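You operate a simulated robot arm through the tools that you are given. There is no shell and no other tool. Be economical: measure what you need, move in short steps, check, and stop when the job is done.

Carry out the task below with a simulated robot arm. There is one attempt and no reset: what you move stays moved.

JOB
Clamp the blind flange in the square tray, brush off its rust, oil the brushed spot all over, unclamp it.
Fine: Use the blue brush and the oil pad with the oil tin; put both back. Set down upright: blue brush, oil pad. A coat counts when it lies all over at full strength: go over it till it gets no stronger. What is to be rubbed or washed off counts as gone when no trace of it is left.

It is judged by the outcome, as a careful person would: the job done as asked, and still so three seconds after it is handed in. It fails if anything else is knocked over, pushed out of place, dropped, spilled or broken.

ROBOT AND FRAMES
A 7-joint arm with a fingered hand on a trunk, on a base that drives. Base frame: it is fixed to the floor where the robot stands at the start and does not move with it; the origin is under the middle of the robot, x ahead of it, y to its left, z up; the surface under the hand at the start is at about z = 850. Readings come in mm, degrees, newtons and seconds.
With the tool pointing down near the work surface it reaches from about 400 to 740 mm from the robot's upright axis, wherever it stands. Its first joint turns from -166.0 to 166.0 degrees. Places, roughly: oil tin [500, -300, 900]; tray clamp [500, -100, 1000]. Payload 3.4 kg.
The tool frame sits at the grasp point between the pads (the TCP): z along the fingers, y along the line on which they close. The tips reach 25 mm beyond it. The gripper opens to 88 mm. The gripper's body begins 29 mm behind the TCP. The gripper is a hand of 3 fingers: y runs from the thumb to the fingers, the wrist lies at [-13, -106, -174] in the tool frame.
Orientation is told as [roll, pitch, yaw] about the base's x, y, z axes, in that order, counted from this pose: with the fingers straight down and the wrist toward the robot, the tool's x, y and z point along [0, 1, 0], [1, 0, 0] and [0, 0, -1] of the base frame.

CONTROLS
- The arm moves only by the tool servo_tool. Its argument "commands" is a list of rows, each a list of 6 numbers: the shift along the tool's x, y, z in units of 25 mm (1.0 is 25 mm), then the turn, a rotation vector about the tool's x, y, z in units of 8 degrees (1.0 is 8 degrees). In form: [[tx, ty, tz, ax, ay, az], ...]. A call has 1 to 12 rows; each row shifts and turns the commanded pose from where the row before left it, along the tool's axes as they then stand. A call with a number of a shift or a turn outside -1 to 1 is refused whole. Rows are played at 5 a second. More than 50 mm and 8.6 degrees between two rows, and nothing of the call is played. Where a pose cannot be reached the arm comes as near as it can. A force on the tool above 40 N (or 10 N above the force at the start of the call, whichever is more), or a blocked arm, ends the call early, and 0.2 s more pass. In this call time passes only in rows, and 0.2 s behind the last. The reply holds the time, the measured pose of the TCP, the force on the tool along the base axes, the opening and the grip force, in the units named above and with some noise, with the torque about the TCP (base axes, N m) and any sound that the robot's microphone picked up.
- Cameras (640 x 400 px; columns grow to the right, rows downward): "scene" is now at [15.8, 154.4, 1487.9]; the picture's right is [-0.01, -1.00, 0.00], its down [-0.74, 0.01, -0.68] and it looks along [0.68, -0.01, -0.74] (base axes); focal length 268 px, centre (320, 200). "wrist" rides on the gripper at [58, -85, -99] in the tool frame; the picture's right is [-0.67, 0.35, -0.66], its down [-0.69, -0.63, 0.37] and it looks along [-0.29, 0.69, 0.66] (tool axes); focal length 261 px, centre (320, 200). There is no depth. A picture from a camera that has moved, and an enlarged one, comes with that camera's place and axes in the base frame and with its lens. The place of the scene camera against the robot may be out by one fixed shift of up to 12 mm in any direction.
- get_image(camera): a new picture of that camera. No time passes.
- slide_trunk(by): slides the trunk up (or, below 0, down) by that many mm; the arm and the scene camera ride with it, the base frame stays. It gives what a move gives, with no picture.
- drive_base(legs): drives the robot by 1 to 6 legs, each [ahead, left, turn to the left] in mm, mm and degrees, along the robot's own axes; the way and the turn of a leg run together, so that a leg with both is an arc; at most 1500 mm and 180 degrees a leg. The arm and the cameras ride along, it lands a little off, and it stops where it bumps. It gives what a move gives.
- set_fingers(index, middle, thumb_bend, thumb_turn): sets how far each is bent, from 0 (flat) to 1 (curled in); at 0.3 the hand is open as for a grip, at 0.7 the pads meet at the TCP. One left out holds its place. A second passes; each finger stops where it meets its share of the squeeze, and holds until it gets a number again. It is the only way to open and close the hand. It gives what a move gives, with no picture; readings hold the bend of each and the force on the fingers (four entries, about 0 where the hand has none), thumb and palm. thumb_turn goes from beside the hand (0) to across from the fingers (1), as for a grip.
- pan_tilt(pan, tilt): turns the head with the scene camera to pan (to the left, within 155 degrees either way) and tilt (down, from -29 to 69), counted from straight ahead of the robot. It gives what a move gives.
- close_up(camera, box): a new picture of the part [left, top, right, bottom] of that camera's present view, enlarged. No time passes.
- close_job(): hands the job in; it is judged then, once.

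Go step by step. Nothing tells you exact positions but the pictures and the camera data: compare them with the known pose of the tool, close in by small moves and look again before you grip or let go. The budget is 120 turns and 90 pictures, counting those below and the enlarged ones. Unless the task says otherwise, let go and move clear before handing in, and close with one line.

The tools are called after "Emit:" as a command line: name --pt "numbers of a row" for each row, then --argument value for the rest, lists and objects as JSON in quotes. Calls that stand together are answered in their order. servo_tool: Moves the arm, as the interface text tells. Its arguments: {"type":"object","properties":{"commands":{"type":"array"}},"required":["commands"]} The other tools are called the same way: slide_trunk (by) slides the trunk up or down; set_fingers (index, middle, thumb_bend, thumb_turn) moves the fingers one by one; drive_base (legs) drives the base; pan_tilt (pan, tilt) turns the head that bears the scene camera; get_image (camera) takes a picture; close_up (camera, box) takes an enlarged picture of a part of a camera's view; close_job () hands the job in.

At the start:

```text
time: 0.0
tool_pos: [382.0, -130.1, 1251.7]
tool_rot: [0.0, 0.0, 0.0]
contact_force: [0.4, 0.8, 0.1]
wrist_torque: [-0.02, 0.01, -0.03]
opening: 87.4
finger_force: 0.1
shape: jaw
bend: [0.3, 0.3, 0.3, 0.98]
finger forces: [0.1, 0.0, 0.1, 0.0, 0.0, 0.1]
trunk travel left (down, up): [-500.0, 90.0]
robot x, y, heading: [-2.3, -3.4, -0.2]
head pan, tilt: [-0.6, 47.4]
```

scene: 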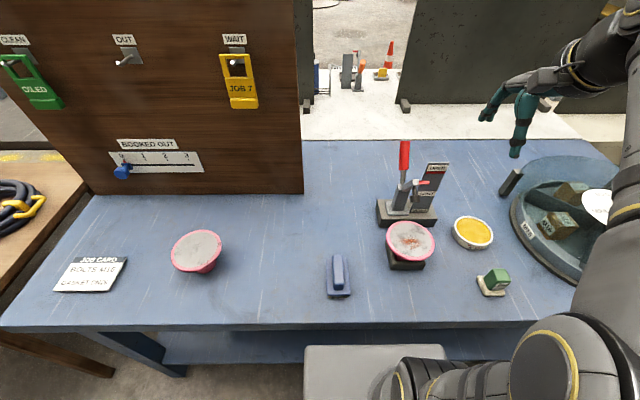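
wrist: 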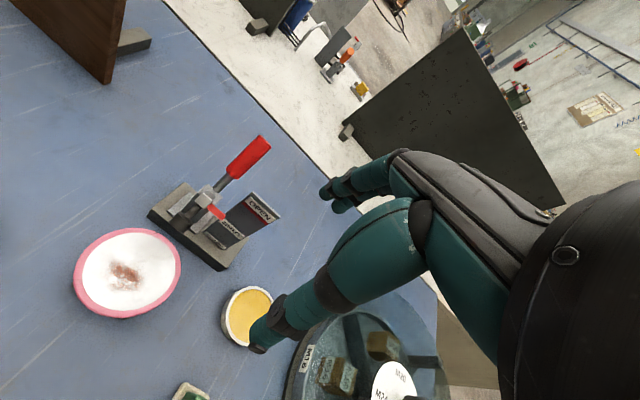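

I see the table with a clamp (red handle), a rusty flange near it, blue brush, oil pad (green) and oil tin. I take a closer look at the details before moving.

Emit:
close_up --camera "scene" --box '[320, 130, 520, 310]'

Emit:
close_up --camera "scene" --box '[0, 20, 320, 320]'

Emit:
close_up --camera "wrist" --box '[60, 120, 460, 400]'

```text
2.22 times, centred on (420, 220) of scene
camera zoom: at [15.8, 154.4, 1487.9], right [-0.01, -1.0, 0.0], down [-0.74, 0.01, -0.68], along [0.68, -0.01, -0.74], focal length 596 px, centre (98, 156)
```

zoom: 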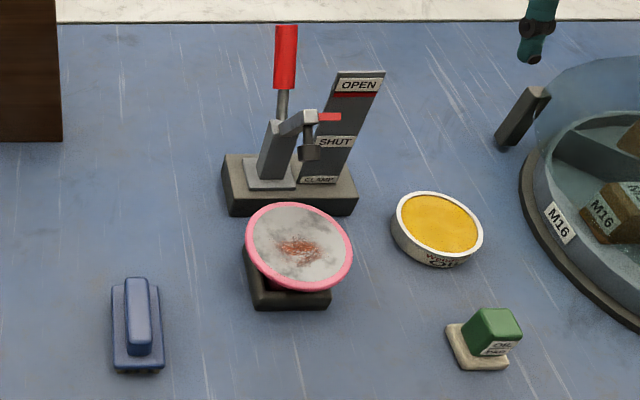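

```text
1.33 times, centred on (160, 170) of scene
camera zoom: at [15.8, 154.4, 1487.9], right [-0.01, -1.0, 0.0], down [-0.74, 0.01, -0.68], along [0.68, -0.01, -0.74], focal length 357 px, centre (533, 240)
```

zoom: 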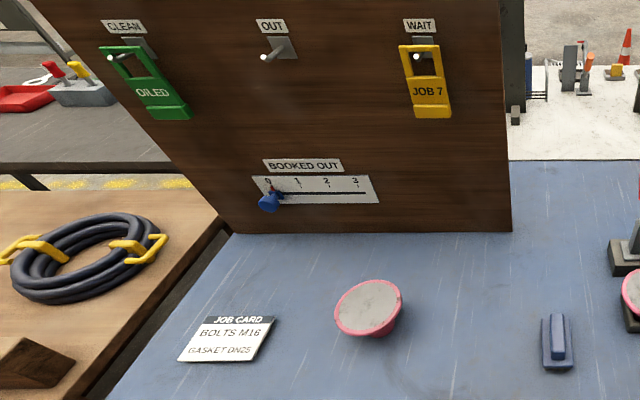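

```text
1.43 times, centred on (260, 260) of wrist
camera zoom: at [296.8, -71.4, 1350.4], right [0.35, -0.67, 0.66], down [-0.63, -0.69, -0.37], along [0.69, -0.29, -0.66], focal length 372 px, centre (406, 114)
```

zoom: 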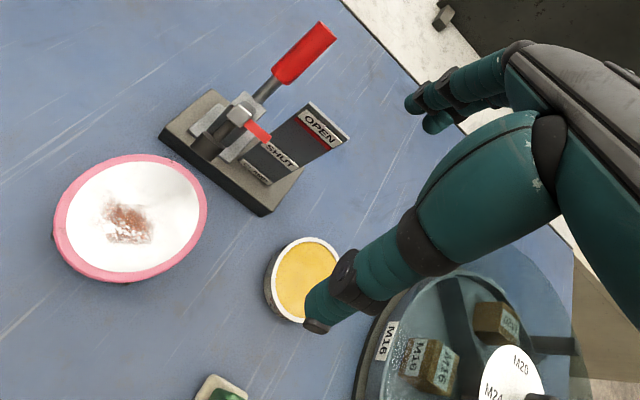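

Emit:
close_up --camera "scene" --box '[370, 135, 460, 275]'

Emit:
close_up --camera "wrist" --box '[60, 130, 300, 350]'

```text
2.86 times, centred on (415, 205) of scene
camera zoom: at [15.8, 154.4, 1487.9], right [-0.01, -1.0, 0.0], down [-0.74, 0.01, -0.68], along [0.68, -0.01, -0.74], focal length 766 px, centre (49, 186)
```

zoom: 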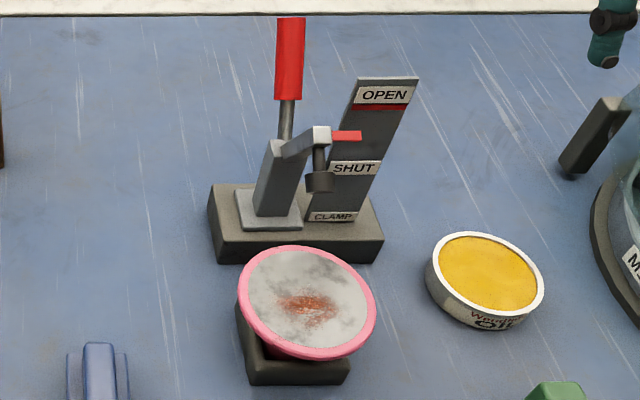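

```text
1.82 times, centred on (180, 240) of wrist
camera zoom: at [296.8, -71.4, 1350.4], right [0.35, -0.67, 0.66], down [-0.63, -0.69, -0.37], along [0.69, -0.29, -0.66], focal length 474 px, centre (574, 127)
```

zoom: 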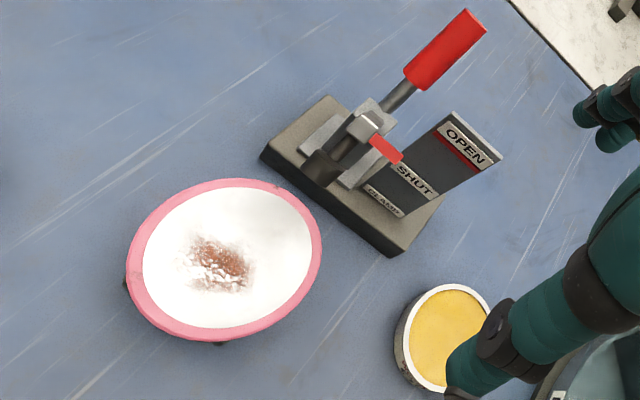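

Emit:
pan_tilt --pan 150 --tilt 50

Emit:
get_image --camera "scene"

```text
time: 2.4
tool_pos: [382.8, -130.4, 1250.8]
tool_rot: [0.0, 0.0, 0.0]
contact_force: [-0.2, 0.0, -1.0]
wrist_torque: [-0.01, 0.01, -0.03]
opening: 87.5
finger_force: 0.1
shape: jaw
bend: [0.3, 0.3, 0.3, 0.98]
finger forces: [0.0, 0.0, 0.1, 0.0, 0.0, 0.1]
trunk travel left (down, up): [-500.0, 90.0]
robot x, y, heading: [-1.3, -2.4, 0.1]
head pan, tilt: [150.0, 50.0]
```

```text
82 pictures are left
camera scene: at [-130.2, 193.7, 1484.3], right [0.5, 0.87, 0.0], down [0.66, -0.38, -0.64], along [-0.56, 0.32, -0.77], focal length 268 px, centre (320, 200)
```

scene: 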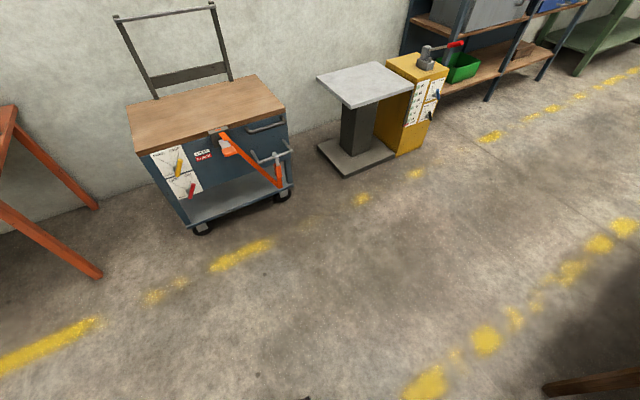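

Floor behind is clear. I back up 100 mm and aim the head at the work.

Emit:
drive_base --legs '[[-100, 0, 0]]'

Emit:
pan_tilt --pan -10 --tilt 45

Emit:
get_image --camera "scene"

```text
time: 3.5
tool_pos: [281.9, -130.9, 1251.3]
tool_rot: [0.0, -0.1, -0.1]
contact_force: [0.2, 0.4, 0.6]
wrist_torque: [-0.01, -0.04, -0.02]
opening: 87.6
finger_force: 0.0
shape: jaw
bend: [0.3, 0.3, 0.3, 0.98]
finger forces: [0.0, 0.1, 0.0, 0.0, 0.1, 0.0]
trunk travel left (down, up): [-500.0, 90.0]
robot x, y, heading: [-98.4, 2.7, -0.2]
head pan, tilt: [150.0, 50.0]
```

```text
time: 6.0
tool_pos: [282.1, -130.9, 1250.9]
tool_rot: [0.0, 0.0, -0.1]
contact_force: [0.4, -0.3, -0.4]
wrist_torque: [0.01, -0.01, 0.03]
opening: 87.5
finger_force: 0.1
shape: jaw
bend: [0.3, 0.3, 0.3, 0.98]
finger forces: [0.0, 0.1, 0.1, 0.0, 0.0, 0.0]
trunk travel left (down, up): [-500.0, 90.0]
robot x, y, heading: [-95.0, 2.8, -0.1]
head pan, tilt: [-10.0, 45.0]
```

```text
81 pictures are left
camera scene: at [-82.7, 141.2, 1491.2], right [-0.17, -0.98, 0.0], down [-0.7, 0.12, -0.71], along [0.7, -0.12, -0.71], focal length 268 px, centre (320, 200)
```

scene: 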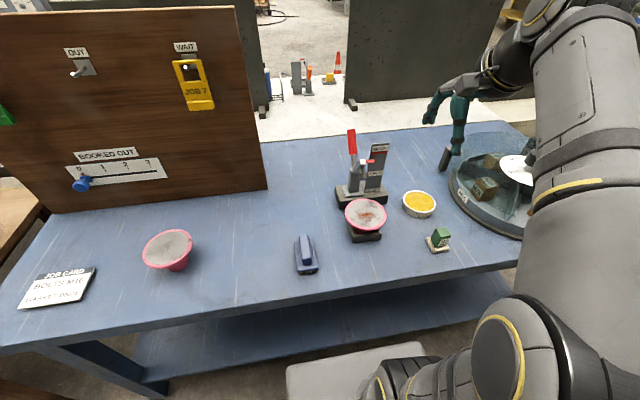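

Emit:
set_fingers --index 0.7 --middle 0.7 --thumb_bend 0.7 --thumb_turn 1

Emit:
servo_tool --pt "0.2 1 0 0 0 0" --pt "0.2 1 0 0 0 0" --pt "0.2 1 0 0 0 0" --pt "0.2 1 0 0 0 0" --pt "0.2 1 0 0 0 0" --pt "0.2 1 0 0 0 0" --pt "0.2 1 0 0 0 0" --pt "0.2 1 0 0 0 0" --pt "0.2 1 0 0 0 0" --pt "0.2 1 0 0 0 0" --pt "0.2 1 0 0 0 0" --pt "0.2 1 0 0 0 0"

Emit:
get_image --camera "scene"

Emit:
get_image --camera "wrist"

```text
time: 7.0
tool_pos: [282.5, -129.7, 1250.2]
tool_rot: [0.0, 0.1, -0.1]
contact_force: [0.7, 0.5, 0.2]
wrist_torque: [0.0, -0.03, 0.0]
opening: 0.0
finger_force: 0.1
shape: fingers
bend: [0.7, 0.7, 0.7, 1.0]
finger forces: [0.1, 0.0, 0.0, 0.0, 0.1, 0.1]
trunk travel left (down, up): [-500.0, 90.0]
robot x, y, heading: [-98.2, -1.1, -0.1]
head pan, tilt: [-10.0, 45.0]
```

```text
time: 9.6
tool_pos: [503.6, -54.7, 1220.8]
tool_rot: [0.0, -0.1, -0.1]
contact_force: [-0.3, -1.3, 0.0]
wrist_torque: [0.0, -0.02, 0.0]
opening: 0.0
finger_force: 0.1
shape: fingers
bend: [0.7, 0.7, 0.7, 1.0]
finger forces: [0.1, 0.0, 0.0, 0.0, 0.1, 0.1]
out of reach, approached as far as the arm can: row 8, 9, 10, 11, 12
trunk travel left (down, up): [-500.0, 90.0]
robot x, y, heading: [-101.4, 0.2, -0.2]
head pan, tilt: [-10.0, 45.0]
```

```text
80 pictures are left
camera scene: at [-82.4, 141.6, 1491.1], right [-0.17, -0.98, 0.0], down [-0.7, 0.12, -0.71], along [0.7, -0.12, -0.71], focal length 268 px, centre (320, 200)
```

scene: 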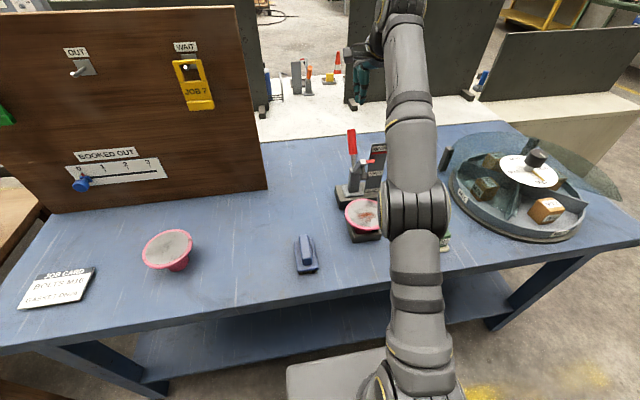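

```text
79 pictures are left
camera wrist: at [418.5, 4.2, 1319.1], right [0.35, -0.67, 0.66], down [-0.63, -0.68, -0.37], along [0.69, -0.29, -0.66], focal length 261 px, centre (320, 200)
```

wrist: 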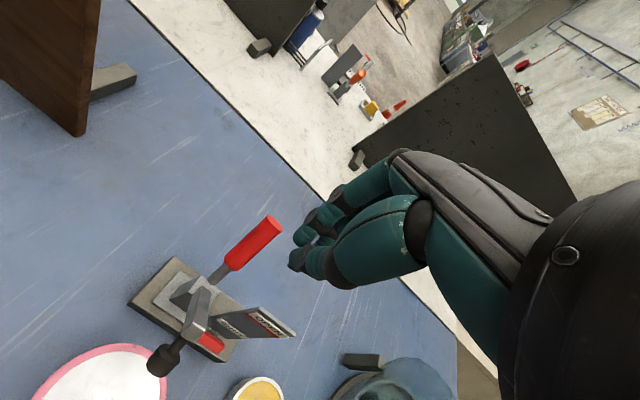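

Emit:
drive_base --legs '[[110, 0, 0]]'

Emit:
servo_tool --pt "-0.3 0.3 1 0 0 0" --pt "0 0.3 1 0 0 0" --pt "0 0.4 1 0 0 0"

Emit:
get_image --camera "wrist"

Emit:
get_image --camera "scene"

```text
time: 10.7
tool_pos: [614.6, -58.0, 1219.4]
tool_rot: [0.0, 0.0, -0.3]
contact_force: [-0.1, -0.3, -0.4]
wrist_torque: [-0.03, -0.02, 0.01]
opening: 0.1
finger_force: 0.1
shape: fingers
bend: [0.7, 0.7, 0.7, 1.0]
finger forces: [0.0, 0.0, 0.1, 0.0, 0.1, 0.0]
trunk travel left (down, up): [-500.0, 90.0]
robot x, y, heading: [10.5, -0.9, -0.2]
head pan, tilt: [-10.0, 45.0]
```

```text
time: 11.5
tool_pos: [639.8, -63.1, 1143.8]
tool_rot: [0.0, 0.0, -0.2]
contact_force: [0.2, -0.4, 0.1]
wrist_torque: [-0.04, 0.03, 0.0]
opening: 0.0
finger_force: 0.1
shape: fingers
bend: [0.7, 0.7, 0.7, 1.0]
finger forces: [0.0, 0.0, 0.1, 0.1, 0.1, 0.0]
trunk travel left (down, up): [-500.0, 90.0]
robot x, y, heading: [13.6, -0.3, -0.1]
head pan, tilt: [-10.0, 45.0]
```

```text
78 pictures are left
camera wrist: at [554.8, -4.7, 1242.3], right [0.35, -0.67, 0.66], down [-0.63, -0.68, -0.37], along [0.69, -0.29, -0.66], focal length 261 px, centre (320, 200)
```

wrist: 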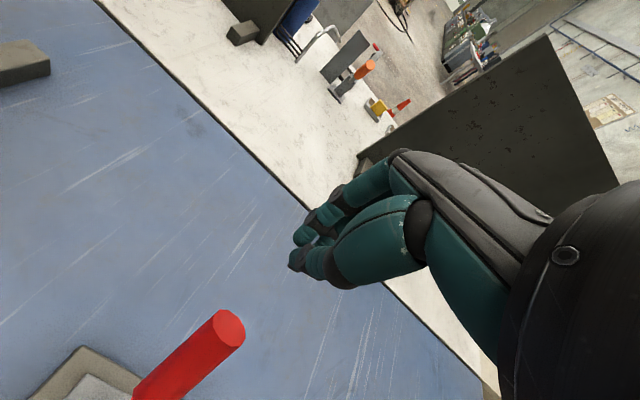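

```text
77 pictures are left
camera scene: at [28.2, 140.8, 1491.2], right [-0.18, -0.98, 0.0], down [-0.7, 0.12, -0.71], along [0.7, -0.12, -0.71], focal length 268 px, centre (320, 200)
```

scene: 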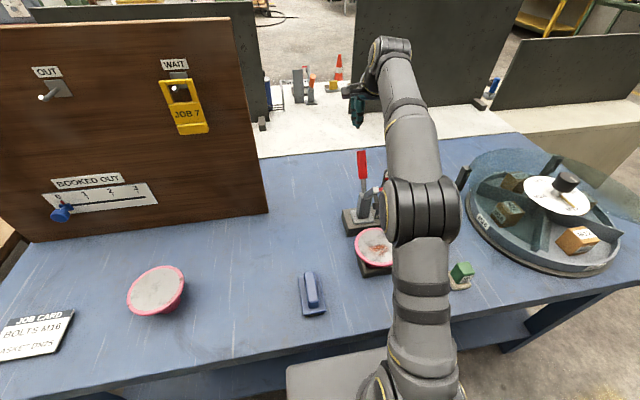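

Emit:
servo_tool --pt "0 0 1 0 0 0" --pt "0 0 1 0 0 0" --pt "0 0 0.25 0 0 0" --pt "0 -0.7 0 0 0 0" --pt "0 -0.5 0 0 0 0" --pt "0 -0.5 0 0 0 0"

Emit:
get_image --camera "wrist"

```text
time: 12.9
tool_pos: [597.0, -60.0, 1092.7]
tool_rot: [0.0, -0.5, 0.0]
contact_force: [17.6, 7.9, 24.9]
wrist_torque: [0.0, 0.06, -0.01]
opening: 0.0
finger_force: 18.2
shape: fingers
bend: [0.64, 0.69, 0.78, 1.0]
finger forces: [0.1, 0.1, 0.1, 0.1, 35.8, 0.0]
trunk travel left (down, up): [-500.0, 90.0]
robot x, y, heading: [12.8, -0.7, -0.1]
head pan, tilt: [-10.0, 45.0]
```

```text
76 pictures are left
camera wrist: at [512.0, -1.8, 1190.3], right [0.34, -0.67, 0.66], down [-0.63, -0.69, -0.37], along [0.7, -0.29, -0.65], focal length 261 px, centre (320, 200)
```

wrist: 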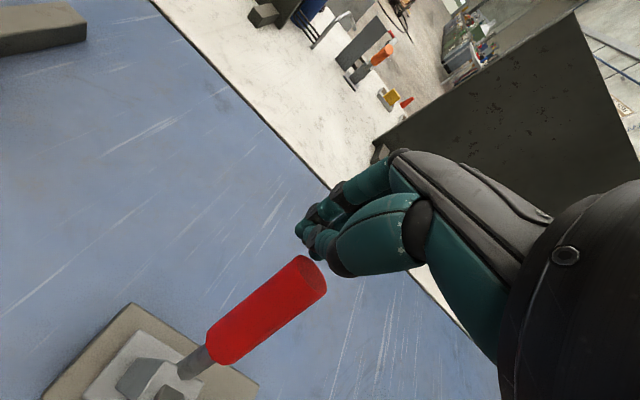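

Emit:
servo_tool --pt "0 0.5 -0.5 0 0 0" --pt "0 1 -0.5 0 0 0"

Emit:
set_fingers --index 0.5 --middle 0.5 --thumb_bend 0 --thumb_turn 0

Emit:
get_image --camera "wrist"

```text
time: 13.5
tool_pos: [632.1, -65.7, 1110.5]
tool_rot: [0.0, 0.2, -0.3]
contact_force: [-0.3, 0.8, -0.9]
wrist_torque: [-0.02, 0.03, 0.03]
opening: 0.0
finger_force: 0.1
shape: fingers
bend: [0.7, 0.7, 0.7, 1.0]
finger forces: [0.0, 0.0, 0.0, 0.0, 0.0, 0.0]
trunk travel left (down, up): [-500.0, 90.0]
robot x, y, heading: [10.7, 1.7, -0.2]
head pan, tilt: [-10.0, 45.0]
```

```text
time: 14.5
tool_pos: [633.9, -63.8, 1112.4]
tool_rot: [0.0, -0.1, -0.2]
contact_force: [-0.2, 0.5, 0.4]
wrist_torque: [-0.01, 0.01, 0.02]
opening: 119.9
finger_force: 0.0
shape: fingers
bend: [0.5, 0.5, 0.0, 0.0]
finger forces: [0.0, 0.0, 0.1, 0.0, 0.0, 0.0]
trunk travel left (down, up): [-500.0, 90.0]
robot x, y, heading: [11.1, 1.2, 0.0]
head pan, tilt: [-10.0, 45.0]
```

```text
75 pictures are left
camera wrist: at [548.0, -5.0, 1211.6], right [0.35, -0.67, 0.66], down [-0.63, -0.68, -0.37], along [0.69, -0.29, -0.66], focal length 261 px, centre (320, 200)
```

wrist: 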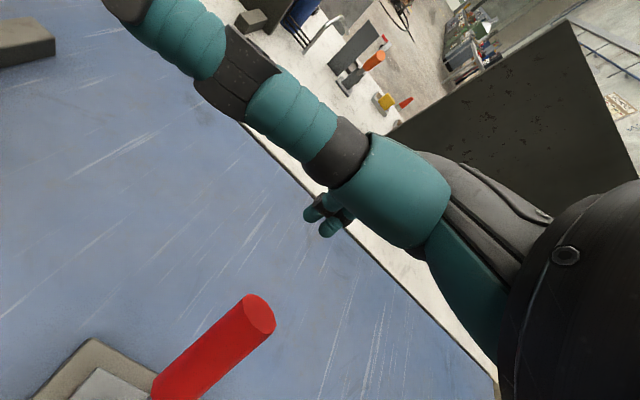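

Emit:
servo_tool --pt "0 0 0.8 0 0 0" --pt "0 0 0.4 0 0 0" --pt "0 -0.7 0 0 0 0" --pt "0 -0.7 0 0 0 0" --pt "0 -0.7 0 0 0 0" --pt "0 -0.6 -0.1 0 0 0"

Emit:
get_image --camera "wrist"

```text
time: 15.9
tool_pos: [567.4, -62.6, 1086.2]
tool_rot: [0.0, -0.1, -0.1]
contact_force: [5.2, 2.0, 3.6]
wrist_torque: [0.02, -0.18, 0.07]
opening: 121.2
finger_force: 3.3
shape: fingers
bend: [0.46, 0.48, 0.0, 0.0]
finger forces: [4.3, 1.3, 0.0, 0.0, 0.0, 0.0]
trunk travel left (down, up): [-500.0, 90.0]
robot x, y, heading: [8.7, -2.5, -0.2]
head pan, tilt: [-10.0, 45.0]
```

```text
74 pictures are left
camera wrist: at [482.1, -4.1, 1185.2], right [0.35, -0.67, 0.66], down [-0.63, -0.68, -0.37], along [0.69, -0.29, -0.66], focal length 261 px, centre (320, 200)
```

wrist: 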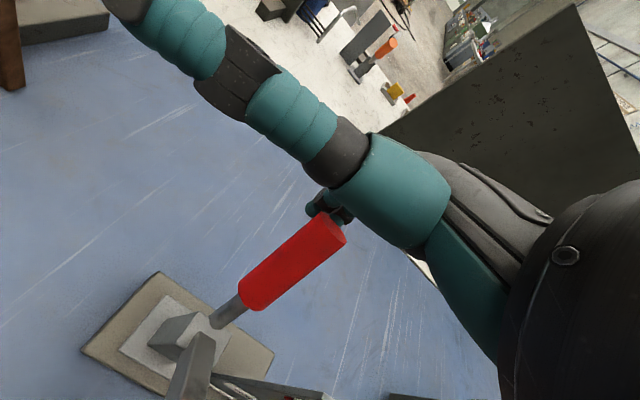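

Emit:
servo_tool --pt "-0.1 -0.7 -0.15 0 0 0" --pt "0 -0.7 -0.15 0 0 0" --pt "0 -0.7 -0.1 0 0 0" --pt "0 -0.7 -0.1 0 0 0"

Emit:
get_image --camera "wrist"

```text
time: 16.9
tool_pos: [493.9, -66.8, 1098.2]
tool_rot: [0.0, -0.1, -0.2]
contact_force: [-0.1, 0.4, -0.9]
wrist_torque: [-0.03, 0.03, -0.03]
opening: 120.2
finger_force: 0.1
shape: fingers
bend: [0.5, 0.5, 0.0, 0.0]
finger forces: [0.0, 0.1, 0.0, 0.1, 0.1, 0.0]
trunk travel left (down, up): [-500.0, 90.0]
robot x, y, heading: [9.9, 0.7, -0.1]
head pan, tilt: [-10.0, 45.0]
```

```text
73 pictures are left
camera wrist: at [410.2, -8.4, 1198.1], right [0.35, -0.67, 0.66], down [-0.63, -0.68, -0.37], along [0.69, -0.29, -0.66], focal length 261 px, centre (320, 200)
```

wrist: 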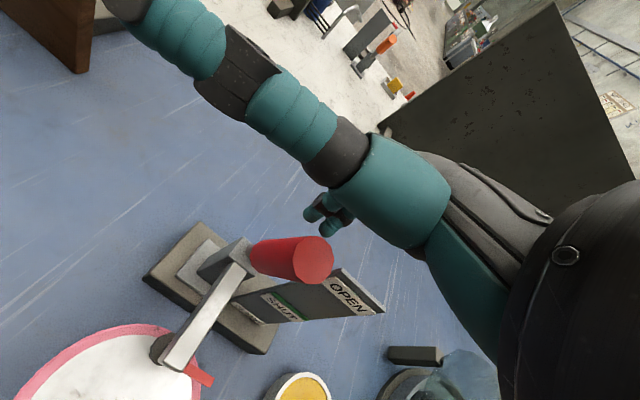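

Emit:
servo_tool --pt "0 0.3 -1 0 0 0" --pt "0 0 -1 0 0 0" --pt "0 0 -1 0 0 0" --pt "0 0 -1 0 0 0" --pt "0 0 -1 0 0 0"

Emit:
drive_base --legs '[[-120, 0, 0]]'

Emit:
set_fingers --index 0.3 --middle 0.3 --thumb_bend 0.3 --thumb_turn 1

Emit:
get_image --camera "wrist"

Emit:
close_up --camera "scene" --box '[280, 110, 460, 290]'

```text
time: 18.1
tool_pos: [504.4, -67.0, 1222.8]
tool_rot: [-0.1, 0.0, -0.3]
contact_force: [-0.3, 0.1, -0.7]
wrist_torque: [0.0, 0.0, 0.0]
opening: 120.0
finger_force: 0.0
shape: fingers
bend: [0.5, 0.5, 0.0, 0.0]
finger forces: [0.0, 0.1, 0.0, 0.0, 0.0, 0.1]
trunk travel left (down, up): [-500.0, 90.0]
robot x, y, heading: [9.7, -1.0, -0.2]
head pan, tilt: [-10.0, 45.0]
```

```text
time: 19.4
tool_pos: [384.6, -66.4, 1224.0]
tool_rot: [0.0, 0.1, -0.1]
contact_force: [0.1, 0.4, 0.0]
wrist_torque: [0.01, 0.02, 0.01]
opening: 120.1
finger_force: 0.2
shape: fingers
bend: [0.5, 0.5, 0.0, 0.0]
finger forces: [0.0, 0.1, 0.0, 0.0, 0.1, 0.0]
trunk travel left (down, up): [-500.0, 90.0]
robot x, y, heading: [-107.2, -0.4, -0.4]
head pan, tilt: [-10.0, 45.0]
```

```text
time: 20.4
tool_pos: [386.4, -65.8, 1223.6]
tool_rot: [0.1, 0.1, -0.2]
contact_force: [-0.1, 0.0, -0.2]
wrist_torque: [0.0, 0.04, 0.0]
opening: 85.0
finger_force: 0.0
shape: fingers
bend: [0.3, 0.3, 0.3, 0.97]
finger forces: [0.0, 0.0, 0.0, 0.0, 0.0, 0.0]
trunk travel left (down, up): [-500.0, 90.0]
robot x, y, heading: [-107.4, 0.9, -0.0]
head pan, tilt: [-10.0, 45.0]
```

```text
72 pictures are left
camera wrist: at [300.4, -6.9, 1322.2], right [0.35, -0.67, 0.66], down [-0.63, -0.68, -0.37], along [0.69, -0.29, -0.66], focal length 261 px, centre (320, 200)
```

wrist: 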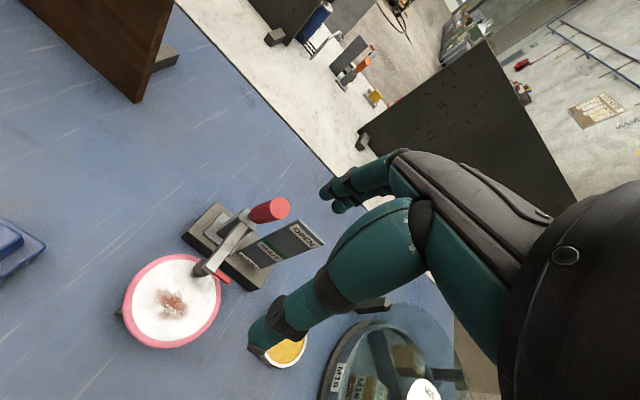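

```text
2.22 times, centred on (370, 200) of scene
camera zoom: at [-90.9, 141.2, 1491.2], right [-0.18, -0.98, 0.0], down [-0.7, 0.12, -0.71], along [0.7, -0.12, -0.71], focal length 596 px, centre (209, 200)
```

zoom: 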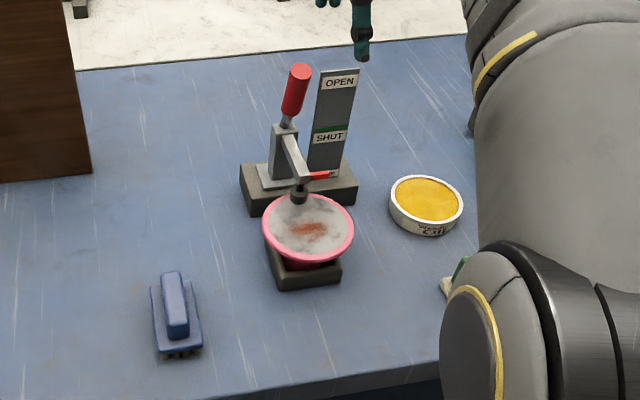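

Emit:
servo_tool --pt "0 0 0 0 0 -0.94" --pt "0 0 0 0 0 -0.94" --pt "0 0 0 0 0 -0.94" --pt "0 0 0 0 0 -0.94" --pt "0 0 0 0 0 -0.94" --pt "0 0 0 0 0 -0.94" --pt "0 0 0 0 0 -0.94" --pt "0 0 0 0 0 -0.94" --pt "0 0 0 0 0 -0.94" --pt "0 0 0 0 0 -0.94" --pt "0 0 0 0 0 -0.94" --pt "0 0 0 0 0 -0.94"

Emit:
servo_tool --pt "0.3 1 0.3 0 0 0" --pt "0.3 1 0.3 0 0 0" --pt "0.3 1 0.3 0 0 0" --pt "0.3 1 0.3 0 0 0" --pt "0.3 1 0.3 0 0 0" --pt "0.3 1 0.3 0 0 0" --pt "0.3 1 0.3 0 0 0"

Emit:
get_image --camera "wrist"

Emit:
get_image --camera "scene"

```text
time: 23.0
tool_pos: [385.0, -66.2, 1223.3]
tool_rot: [0.0, 0.0, 67.7]
contact_force: [0.4, 0.2, 0.1]
wrist_torque: [0.0, 0.0, -0.02]
opening: 85.0
finger_force: 0.1
shape: fingers
bend: [0.3, 0.3, 0.3, 0.97]
finger forces: [0.0, 0.0, 0.0, 0.0, 0.0, 0.1]
out of reach, approached as far as the arm can: row 10, 11, 12
trunk travel left (down, up): [-500.0, 90.0]
robot x, y, heading: [-108.3, 2.3, -0.2]
head pan, tilt: [-10.0, 45.0]
```

```text
time: 24.6
tool_pos: [402.1, 117.7, 1169.4]
tool_rot: [-0.1, 0.0, 67.5]
contact_force: [0.7, 0.0, -0.1]
wrist_torque: [-0.03, 0.03, -0.05]
opening: 84.9
finger_force: 0.0
shape: fingers
bend: [0.3, 0.3, 0.3, 0.97]
finger forces: [0.0, 0.0, 0.1, 0.0, 0.1, 0.0]
trunk travel left (down, up): [-500.0, 90.0]
robot x, y, heading: [-105.2, 0.9, 0.1]
head pan, tilt: [-10.0, 45.0]
```

```text
70 pictures are left
camera wrist: at [316.6, 61.2, 1268.4], right [0.75, 0.07, 0.66], down [0.39, -0.84, -0.37], along [0.53, 0.53, -0.66], focal length 261 px, centre (320, 200)
```

wrist: 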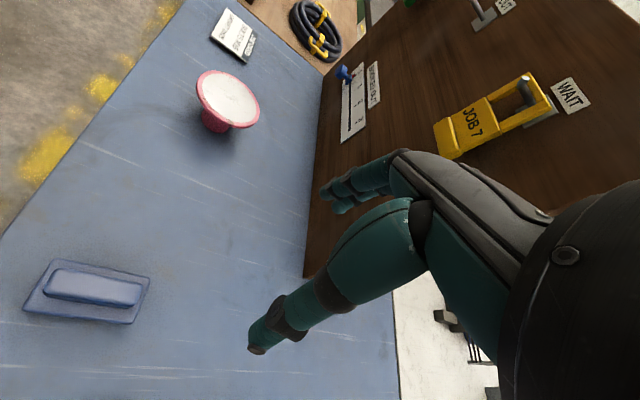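

```text
69 pictures are left
camera scene: at [-90.8, 141.4, 1491.2], right [-0.18, -0.98, 0.0], down [-0.7, 0.12, -0.71], along [0.7, -0.12, -0.71], focal length 268 px, centre (320, 200)
```

scene: 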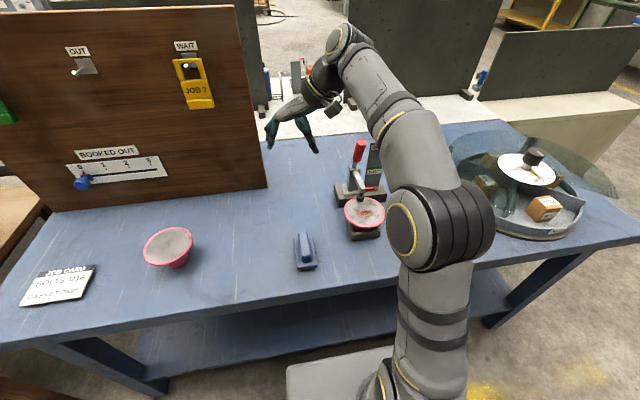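

Emit:
servo_tool --pt "0 0 0 0 0 -0.94" --pt "0 0 0 0 0 -0.94" --pt "0 0 0 0 0 -0.94" --pt "0.8 0 1 0 0 0" --pt "0.8 0 1 0 0 0" --pt "0.8 0 1 0 0 0" --pt "0.8 0 1 0 0 0" --pt "0 0 0.8 0 0 0"

Emit:
get_image --camera "wrist"

Emit:
close_up --camera "scene" --box '[230, 150, 410, 300]'

```text
time: 26.4
tool_pos: [322.7, 117.4, 1051.3]
tool_rot: [0.0, 0.1, 90.1]
contact_force: [0.2, -0.1, 0.6]
wrist_torque: [0.02, 0.01, -0.04]
opening: 85.4
finger_force: 0.0
shape: fingers
bend: [0.3, 0.3, 0.3, 0.97]
finger forces: [0.1, 0.1, 0.1, 0.1, 0.0, 0.0]
trunk travel left (down, up): [-500.0, 90.0]
robot x, y, heading: [-107.9, 1.2, -0.1]
head pan, tilt: [-10.0, 45.0]
```

```text
68 pictures are left
camera wrist: at [264.3, 33.6, 1149.4], right [0.67, 0.35, 0.66], down [0.69, -0.63, -0.37], along [0.28, 0.7, -0.66], focal length 261 px, centre (320, 200)
```

wrist: 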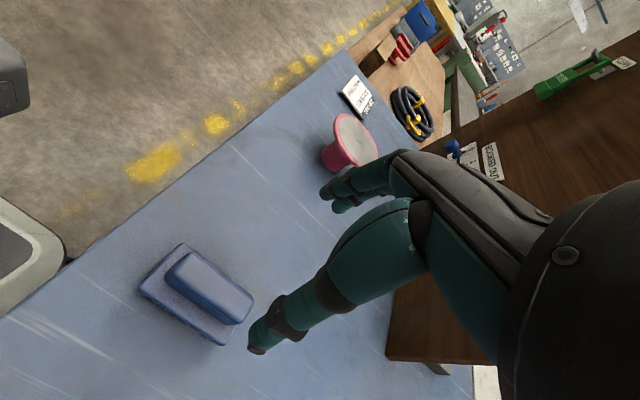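

```text
2.67 times, centred on (320, 225) of scene
camera zoom: at [-90.8, 141.2, 1491.2], right [-0.18, -0.98, 0.0], down [-0.7, 0.12, -0.71], along [0.7, -0.12, -0.71], focal length 715 px, centre (320, 133)
```

zoom: 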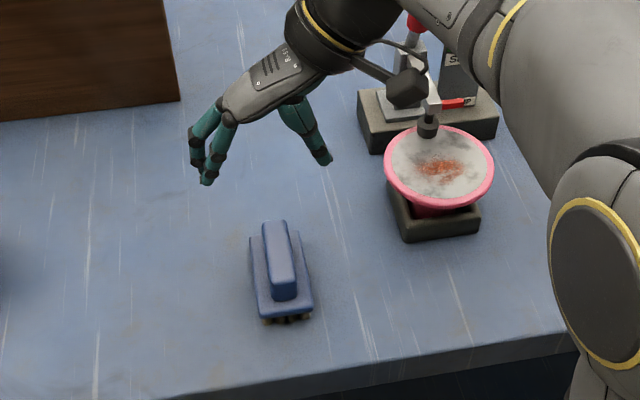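

Emit:
servo_tool --pt "0.2 -0.1 1 0 0 0" --pt "0 0 1 0 0 0" --pt "0 0 1 0 0 0" --pt "0 0 1 0 0 0" --pt "0 0 1 0 0 0"

Emit:
get_image --camera "wrist"

Emit:
close_up --camera "scene" --box '[230, 150, 410, 300]'

```text
time: 27.6
tool_pos: [319.7, 112.9, 924.4]
tool_rot: [0.1, -0.1, 90.1]
contact_force: [0.4, 0.9, 0.2]
wrist_torque: [-0.01, 0.0, 0.04]
opening: 85.0
finger_force: 0.0
shape: fingers
bend: [0.3, 0.3, 0.3, 0.97]
finger forces: [0.0, 0.0, 0.0, 0.0, 0.0, 0.0]
trunk travel left (down, up): [-500.0, 90.0]
robot x, y, heading: [-108.9, -2.5, -0.1]
head pan, tilt: [-10.0, 45.0]
```

```text
66 pictures are left
camera wrist: at [262.0, 28.7, 1024.3], right [0.67, 0.35, 0.66], down [0.69, -0.63, -0.37], along [0.28, 0.69, -0.66], focal length 261 px, centre (320, 200)
```

wrist: 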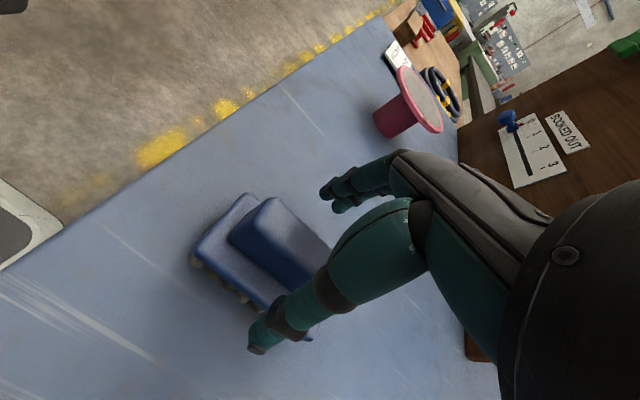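

```text
2.67 times, centred on (320, 225) of scene
camera zoom: at [-90.7, 141.2, 1491.2], right [-0.18, -0.98, 0.0], down [-0.7, 0.12, -0.71], along [0.7, -0.12, -0.71], focal length 715 px, centre (320, 133)
```

zoom: 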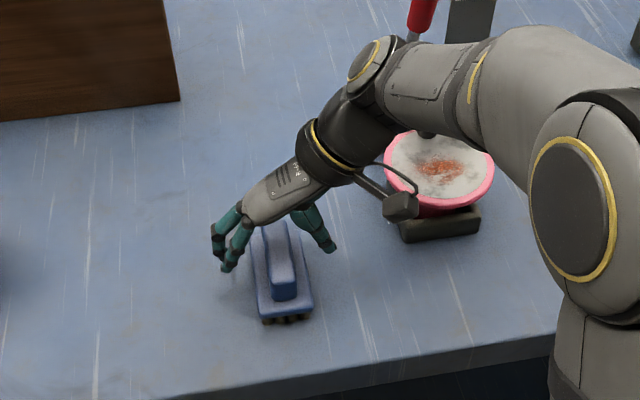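

Emit:
servo_tool --pt "0 0 0.6 0 0 0" --pt "0 0 0.5 0 0 0"

Emit:
set_fingers --index 0.5 --middle 0.5 --thumb_bend 0.5

Emit:
get_image --camera "wrist"

```text
time: 28.2
tool_pos: [318.0, 113.9, 897.9]
tool_rot: [0.0, 0.0, 90.1]
contact_force: [-0.1, 0.2, -0.3]
wrist_torque: [-0.02, 0.0, 0.02]
opening: 84.9
finger_force: 0.2
shape: fingers
bend: [0.3, 0.3, 0.3, 0.97]
finger forces: [0.0, 0.0, 0.1, 0.0, 0.0, 0.0]
trunk travel left (down, up): [-500.0, 90.0]
robot x, y, heading: [-107.1, -0.9, -0.2]
head pan, tilt: [-10.0, 45.0]
```

```text
time: 29.2
tool_pos: [317.6, 114.4, 898.7]
tool_rot: [0.1, 0.0, 90.1]
contact_force: [-0.2, 0.7, -0.2]
wrist_torque: [0.01, 0.01, -0.02]
opening: 49.1
finger_force: 3.2
shape: fingers
bend: [0.47, 0.48, 0.46, 1.0]
finger forces: [1.7, 1.7, 0.0, 0.0, 2.9, 0.0]
trunk travel left (down, up): [-500.0, 90.0]
robot x, y, heading: [-103.2, -0.9, -0.2]
head pan, tilt: [-10.0, 45.0]
```

```text
64 pictures are left
camera wrist: at [260.1, 29.8, 997.4], right [0.67, 0.35, 0.66], down [0.69, -0.63, -0.37], along [0.28, 0.69, -0.66], focal length 261 px, centre (320, 200)
```

wrist: 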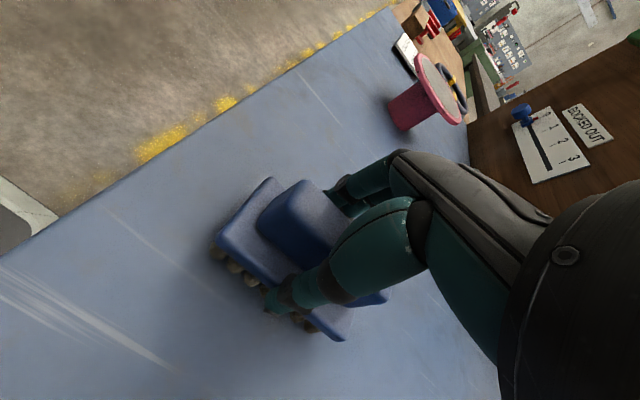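

Emit:
set_fingers --index 0.42 --middle 0.42 --thumb_bend 0.42

Emit:
servo_tool --pt "0 0 0.3 0 0 0" --pt "0 0 0.15 0 0 0"

Emit:
get_image --camera "wrist"

```text
time: 30.2
tool_pos: [319.0, 113.9, 897.7]
tool_rot: [0.0, 0.1, 90.1]
contact_force: [0.0, 0.2, -0.3]
wrist_torque: [-0.01, 0.0, 0.0]
opening: 58.5
finger_force: 0.1
shape: fingers
bend: [0.42, 0.42, 0.42, 0.99]
finger forces: [0.1, 0.0, 0.0, 0.0, 0.0, 0.0]
trunk travel left (down, up): [-500.0, 90.0]
robot x, y, heading: [-105.3, 1.9, -0.2]
head pan, tilt: [-10.0, 45.0]
```

```text
time: 30.8
tool_pos: [319.3, 113.0, 885.8]
tool_rot: [0.0, -0.1, 90.1]
contact_force: [0.5, 0.1, 0.3]
wrist_torque: [0.0, -0.01, -0.01]
opening: 58.7
finger_force: 0.0
shape: fingers
bend: [0.42, 0.42, 0.42, 0.99]
finger forces: [0.0, 0.0, 0.1, 0.0, 0.1, 0.0]
trunk travel left (down, up): [-500.0, 90.0]
robot x, y, heading: [-108.4, -0.3, -0.1]
head pan, tilt: [-10.0, 45.0]
```

```text
63 pictures are left
camera wrist: at [260.9, 29.3, 985.4], right [0.67, 0.35, 0.66], down [0.69, -0.63, -0.37], along [0.28, 0.69, -0.66], focal length 261 px, centre (320, 200)
```

wrist: 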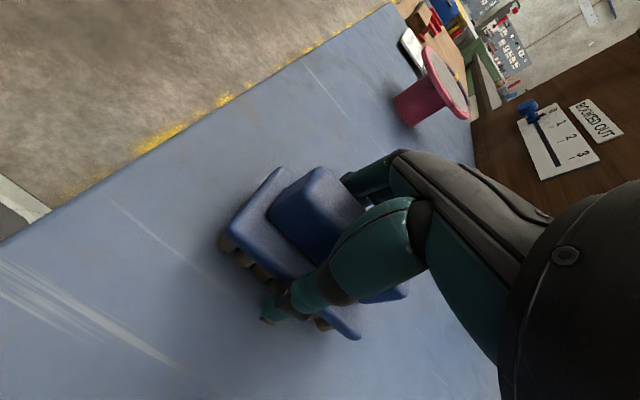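

Emit:
set_fingers --index 0.7 --middle 0.7 --thumb_bend 0.7

Emit:
servo_tool --pt "0 0 -0.4 0 0 0" --pt "0 0 -0.8 0 0 0"

Emit:
get_image --camera "wrist"

Emit:
close_up --camera "scene" --box '[230, 150, 410, 300]'

```text
time: 31.8
tool_pos: [319.4, 114.1, 887.3]
tool_rot: [0.0, 0.0, 90.1]
contact_force: [-1.3, 1.2, 2.8]
wrist_torque: [0.13, -0.03, 0.02]
opening: 46.5
finger_force: 22.2
shape: fingers
bend: [0.54, 0.57, 0.48, 1.0]
finger forces: [11.9, 10.5, 0.0, 0.0, 21.3, 0.1]
trunk travel left (down, up): [-500.0, 90.0]
robot x, y, heading: [-110.5, 1.6, -0.3]
head pan, tilt: [-10.0, 45.0]
```

```text
time: 32.4
tool_pos: [318.6, 114.2, 917.3]
tool_rot: [0.0, 0.0, 90.1]
contact_force: [0.8, 0.0, -1.3]
wrist_torque: [-0.01, 0.0, -0.01]
opening: 46.8
finger_force: 22.2
shape: fingers
bend: [0.54, 0.58, 0.47, 1.0]
finger forces: [11.6, 9.9, 0.1, 0.2, 21.8, 0.0]
trunk travel left (down, up): [-500.0, 90.0]
robot x, y, heading: [-106.8, 0.9, -0.4]
head pan, tilt: [-10.0, 45.0]
```

```text
62 pictures are left
camera wrist: at [260.9, 29.7, 1016.2], right [0.67, 0.35, 0.66], down [0.69, -0.63, -0.37], along [0.28, 0.69, -0.66], focal length 261 px, centre (320, 200)
```

wrist: 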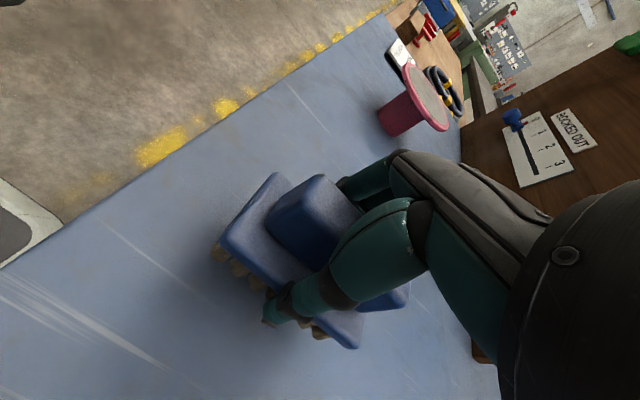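

```text
2.67 times, centred on (320, 225) of scene
camera zoom: at [-90.9, 141.2, 1491.1], right [-0.18, -0.98, 0.0], down [-0.7, 0.12, -0.71], along [0.7, -0.12, -0.71], focal length 715 px, centre (320, 133)
```

zoom: 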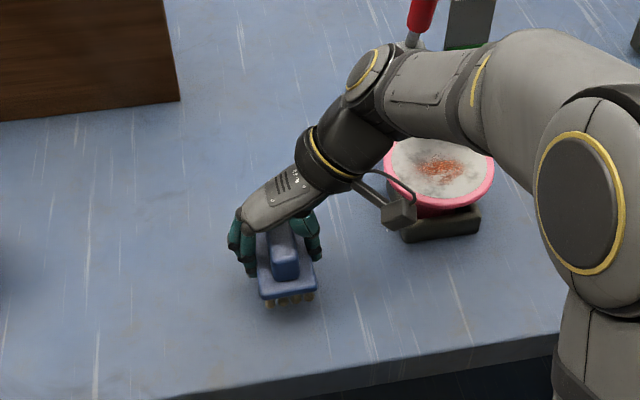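

Emit:
servo_tool --pt "0 0 -1 0 0 0" --pt "0 0 -1 0 0 0" --pt "0 0 -1 0 0 0.875" --pt "0 0 -1 0 0 0.875" --pt "0 0 -1 0 0 0.875" --pt "0 0 -1 0 0 0.875" --pt "0 0 -1 0 0 0.875"

Emit:
servo_tool --pt "-0.71 -0.613 0 0 0 0" --pt "-0.71 -0.613 0 0 0 0" --pt "-0.71 -0.613 0 0 0 0" --pt "-0.71 -0.613 0 0 0 0" --pt "-0.71 -0.613 0 0 0 0" --pt "-0.71 -0.613 0 0 0 0"

Emit:
get_image --camera "wrist"

Emit:
close_up --camera "scene" --box '[260, 110, 440, 260]'

```text
time: 34.0
tool_pos: [320.8, 112.7, 1092.6]
tool_rot: [-0.1, 0.0, 55.0]
contact_force: [0.5, 0.2, -1.0]
wrist_torque: [0.0, -0.02, -0.02]
opening: 46.7
finger_force: 22.3
shape: fingers
bend: [0.54, 0.58, 0.47, 1.0]
finger forces: [11.7, 9.9, 0.0, 0.0, 22.0, 0.1]
trunk travel left (down, up): [-500.0, 90.0]
robot x, y, heading: [-107.8, -2.8, 0.0]
head pan, tilt: [-10.0, 45.0]
```

```text
time: 35.4
tool_pos: [353.8, -24.0, 1089.4]
tool_rot: [0.1, 0.0, 55.2]
contact_force: [1.1, -1.8, -1.2]
wrist_torque: [0.0, -0.05, 0.03]
opening: 46.7
finger_force: 21.6
shape: fingers
bend: [0.54, 0.58, 0.48, 1.0]
finger forces: [11.7, 9.9, 0.1, 0.0, 22.1, 0.0]
trunk travel left (down, up): [-500.0, 90.0]
robot x, y, heading: [-104.8, -2.5, 0.1]
head pan, tilt: [-10.0, 45.0]
```

```text
60 pictures are left
camera wrist: at [257.7, -59.9, 1189.2], right [0.75, -0.1, 0.66], down [0.2, -0.91, -0.37], along [0.63, 0.41, -0.66], focal length 261 px, centre (320, 200)
```

wrist: 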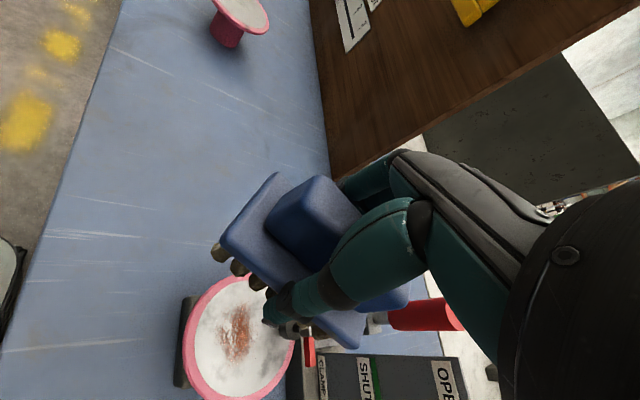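

```text
2.67 times, centred on (350, 185) of scene
camera zoom: at [-90.6, 141.0, 1491.2], right [-0.18, -0.98, 0.0], down [-0.7, 0.12, -0.71], along [0.7, -0.12, -0.71], focal length 715 px, centre (240, 240)
```

zoom: 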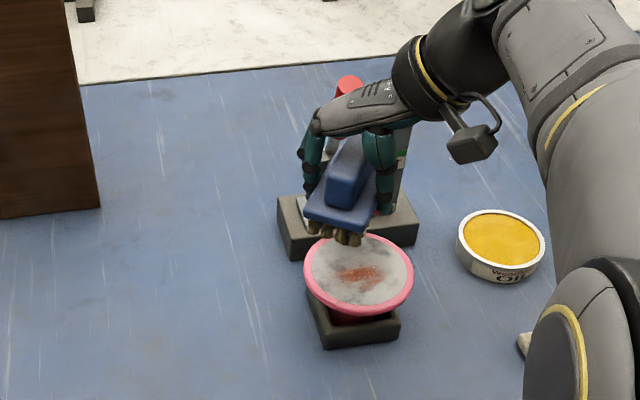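

Emit:
servo_tool --pt "-0.5 -0.6 0 0 0 0" --pt "-0.5 -0.6 0 0 0 0" --pt "0 0 1 0 0 0" --pt "0 0 1 0 0 0" --pt "0 0 1 0 0 0"

Emit:
get_image --camera "wrist"

Emit:
close_up --camera "scene" --box '[300, 130, 420, 250]'

```text
time: 36.6
tool_pos: [358.7, -62.5, 1014.3]
tool_rot: [0.0, 0.0, 55.1]
contact_force: [1.1, 0.6, -0.6]
wrist_torque: [0.0, -0.01, 0.03]
opening: 46.5
finger_force: 21.7
shape: fingers
bend: [0.54, 0.58, 0.48, 1.0]
finger forces: [11.6, 9.9, 0.0, 0.0, 22.1, 0.0]
trunk travel left (down, up): [-500.0, 90.0]
robot x, y, heading: [-110.2, -2.1, -0.2]
head pan, tilt: [-10.0, 45.0]
```

```text
58 pictures are left
camera wrist: at [261.2, -97.9, 1113.9], right [0.75, -0.1, 0.66], down [0.2, -0.91, -0.37], along [0.63, 0.41, -0.66], focal length 261 px, centre (320, 200)
```

wrist: 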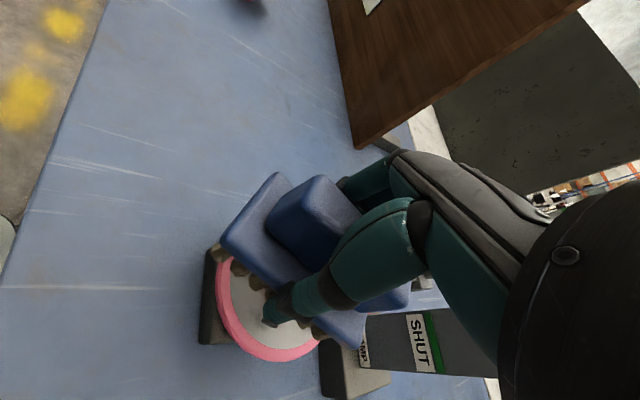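

```text
3.33 times, centred on (360, 190) of scene
camera zoom: at [-90.7, 141.1, 1491.2], right [-0.18, -0.98, 0.0], down [-0.7, 0.12, -0.71], along [0.7, -0.12, -0.71], focal length 894 px, centre (187, 233)
```

zoom: 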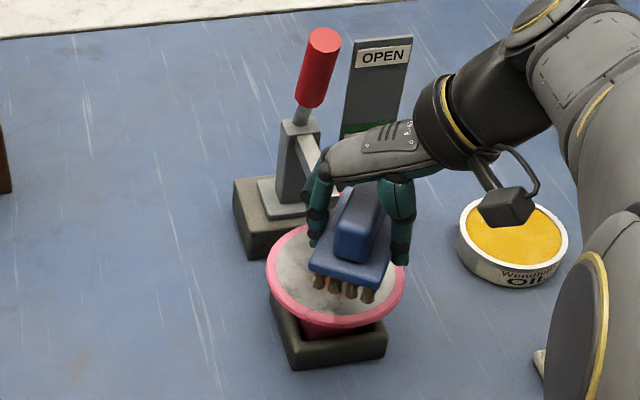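

Emit:
servo_tool --pt "0 0 0.3 0 0 0" --pt "0 0 0.3 0 0 0" --pt "0 0 0.2 0 0 0"

Emit:
close_up --camera "scene" --box '[300, 130, 420, 250]'

```text
time: 37.4
tool_pos: [357.0, -62.0, 997.4]
tool_rot: [0.0, 0.0, 55.1]
contact_force: [-0.2, 0.6, -1.3]
wrist_torque: [-0.02, -0.01, -0.01]
opening: 46.6
finger_force: 22.0
shape: fingers
bend: [0.54, 0.58, 0.48, 1.0]
finger forces: [11.6, 9.8, 0.0, 0.0, 22.1, 0.0]
trunk travel left (down, up): [-500.0, 90.0]
robot x, y, heading: [-105.1, -4.0, 0.1]
head pan, tilt: [-10.0, 45.0]
```

```text
3.33 times, centred on (360, 190) of scene
camera zoom: at [-90.8, 141.2, 1491.2], right [-0.18, -0.98, 0.0], down [-0.7, 0.12, -0.71], along [0.7, -0.12, -0.71], focal length 894 px, centre (187, 233)
```

zoom: 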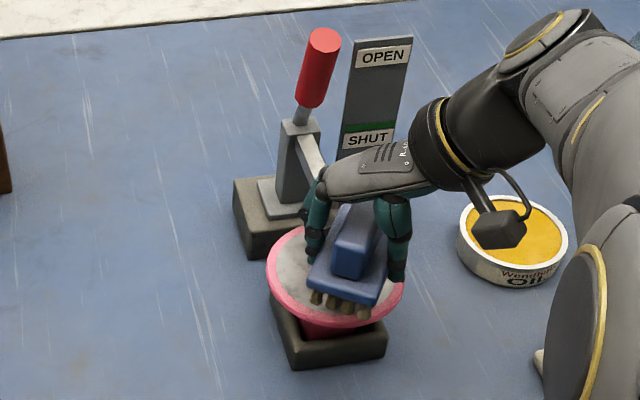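

Emit:
servo_tool --pt "0 0 0.16 0 0 0" --pt "0 0 0.16 0 0 0" --pt "0 0 0.1 0 0 0"

```text
time: 38.2
tool_pos: [358.6, -63.0, 985.7]
tool_rot: [0.0, 0.0, 55.1]
contact_force: [0.1, 0.4, -1.0]
wrist_torque: [0.0, -0.01, -0.03]
opening: 46.4
finger_force: 21.6
shape: fingers
bend: [0.54, 0.58, 0.48, 1.0]
finger forces: [11.6, 9.9, 0.0, 0.1, 22.1, 0.0]
trunk travel left (down, up): [-500.0, 90.0]
robot x, y, heading: [-109.5, 0.8, -0.2]
head pan, tilt: [-10.0, 45.0]
```

Emit:
servo_tool --pt "0 0 0.1 0 0 0" --pt "0 0 0.1 0 0 0" --pt "0 0 0.1 0 0 0" --pt "0 0 0.1 0 0 0"

Emit:
close_up --camera "scene" --box '[320, 160, 400, 240]'

```text
time: 39.2
tool_pos: [356.7, -62.2, 974.5]
tool_rot: [0.0, 0.1, 55.1]
contact_force: [-0.2, 0.2, -1.9]
wrist_torque: [0.01, 0.03, -0.03]
opening: 46.4
finger_force: 21.9
shape: fingers
bend: [0.54, 0.58, 0.48, 1.0]
finger forces: [11.6, 9.9, 0.1, 0.0, 22.2, 0.0]
trunk travel left (down, up): [-500.0, 90.0]
robot x, y, heading: [-108.5, 0.2, -0.1]
head pan, tilt: [-10.0, 45.0]
```

```text
5.00 times, centred on (360, 200) of scene
camera zoom: at [-90.8, 141.1, 1491.2], right [-0.18, -0.98, 0.0], down [-0.7, 0.12, -0.71], along [0.7, -0.12, -0.71], focal length 1340 px, centre (120, 200)
```

zoom: 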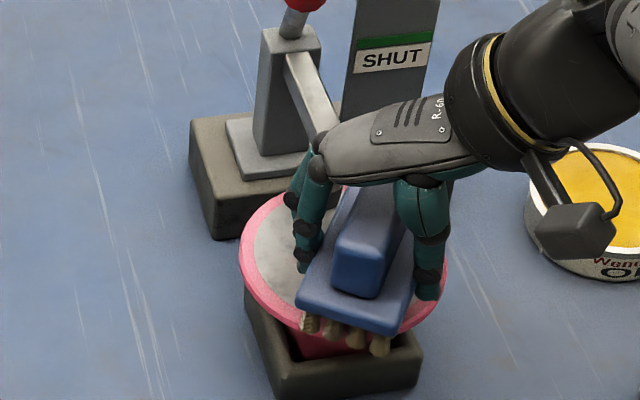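

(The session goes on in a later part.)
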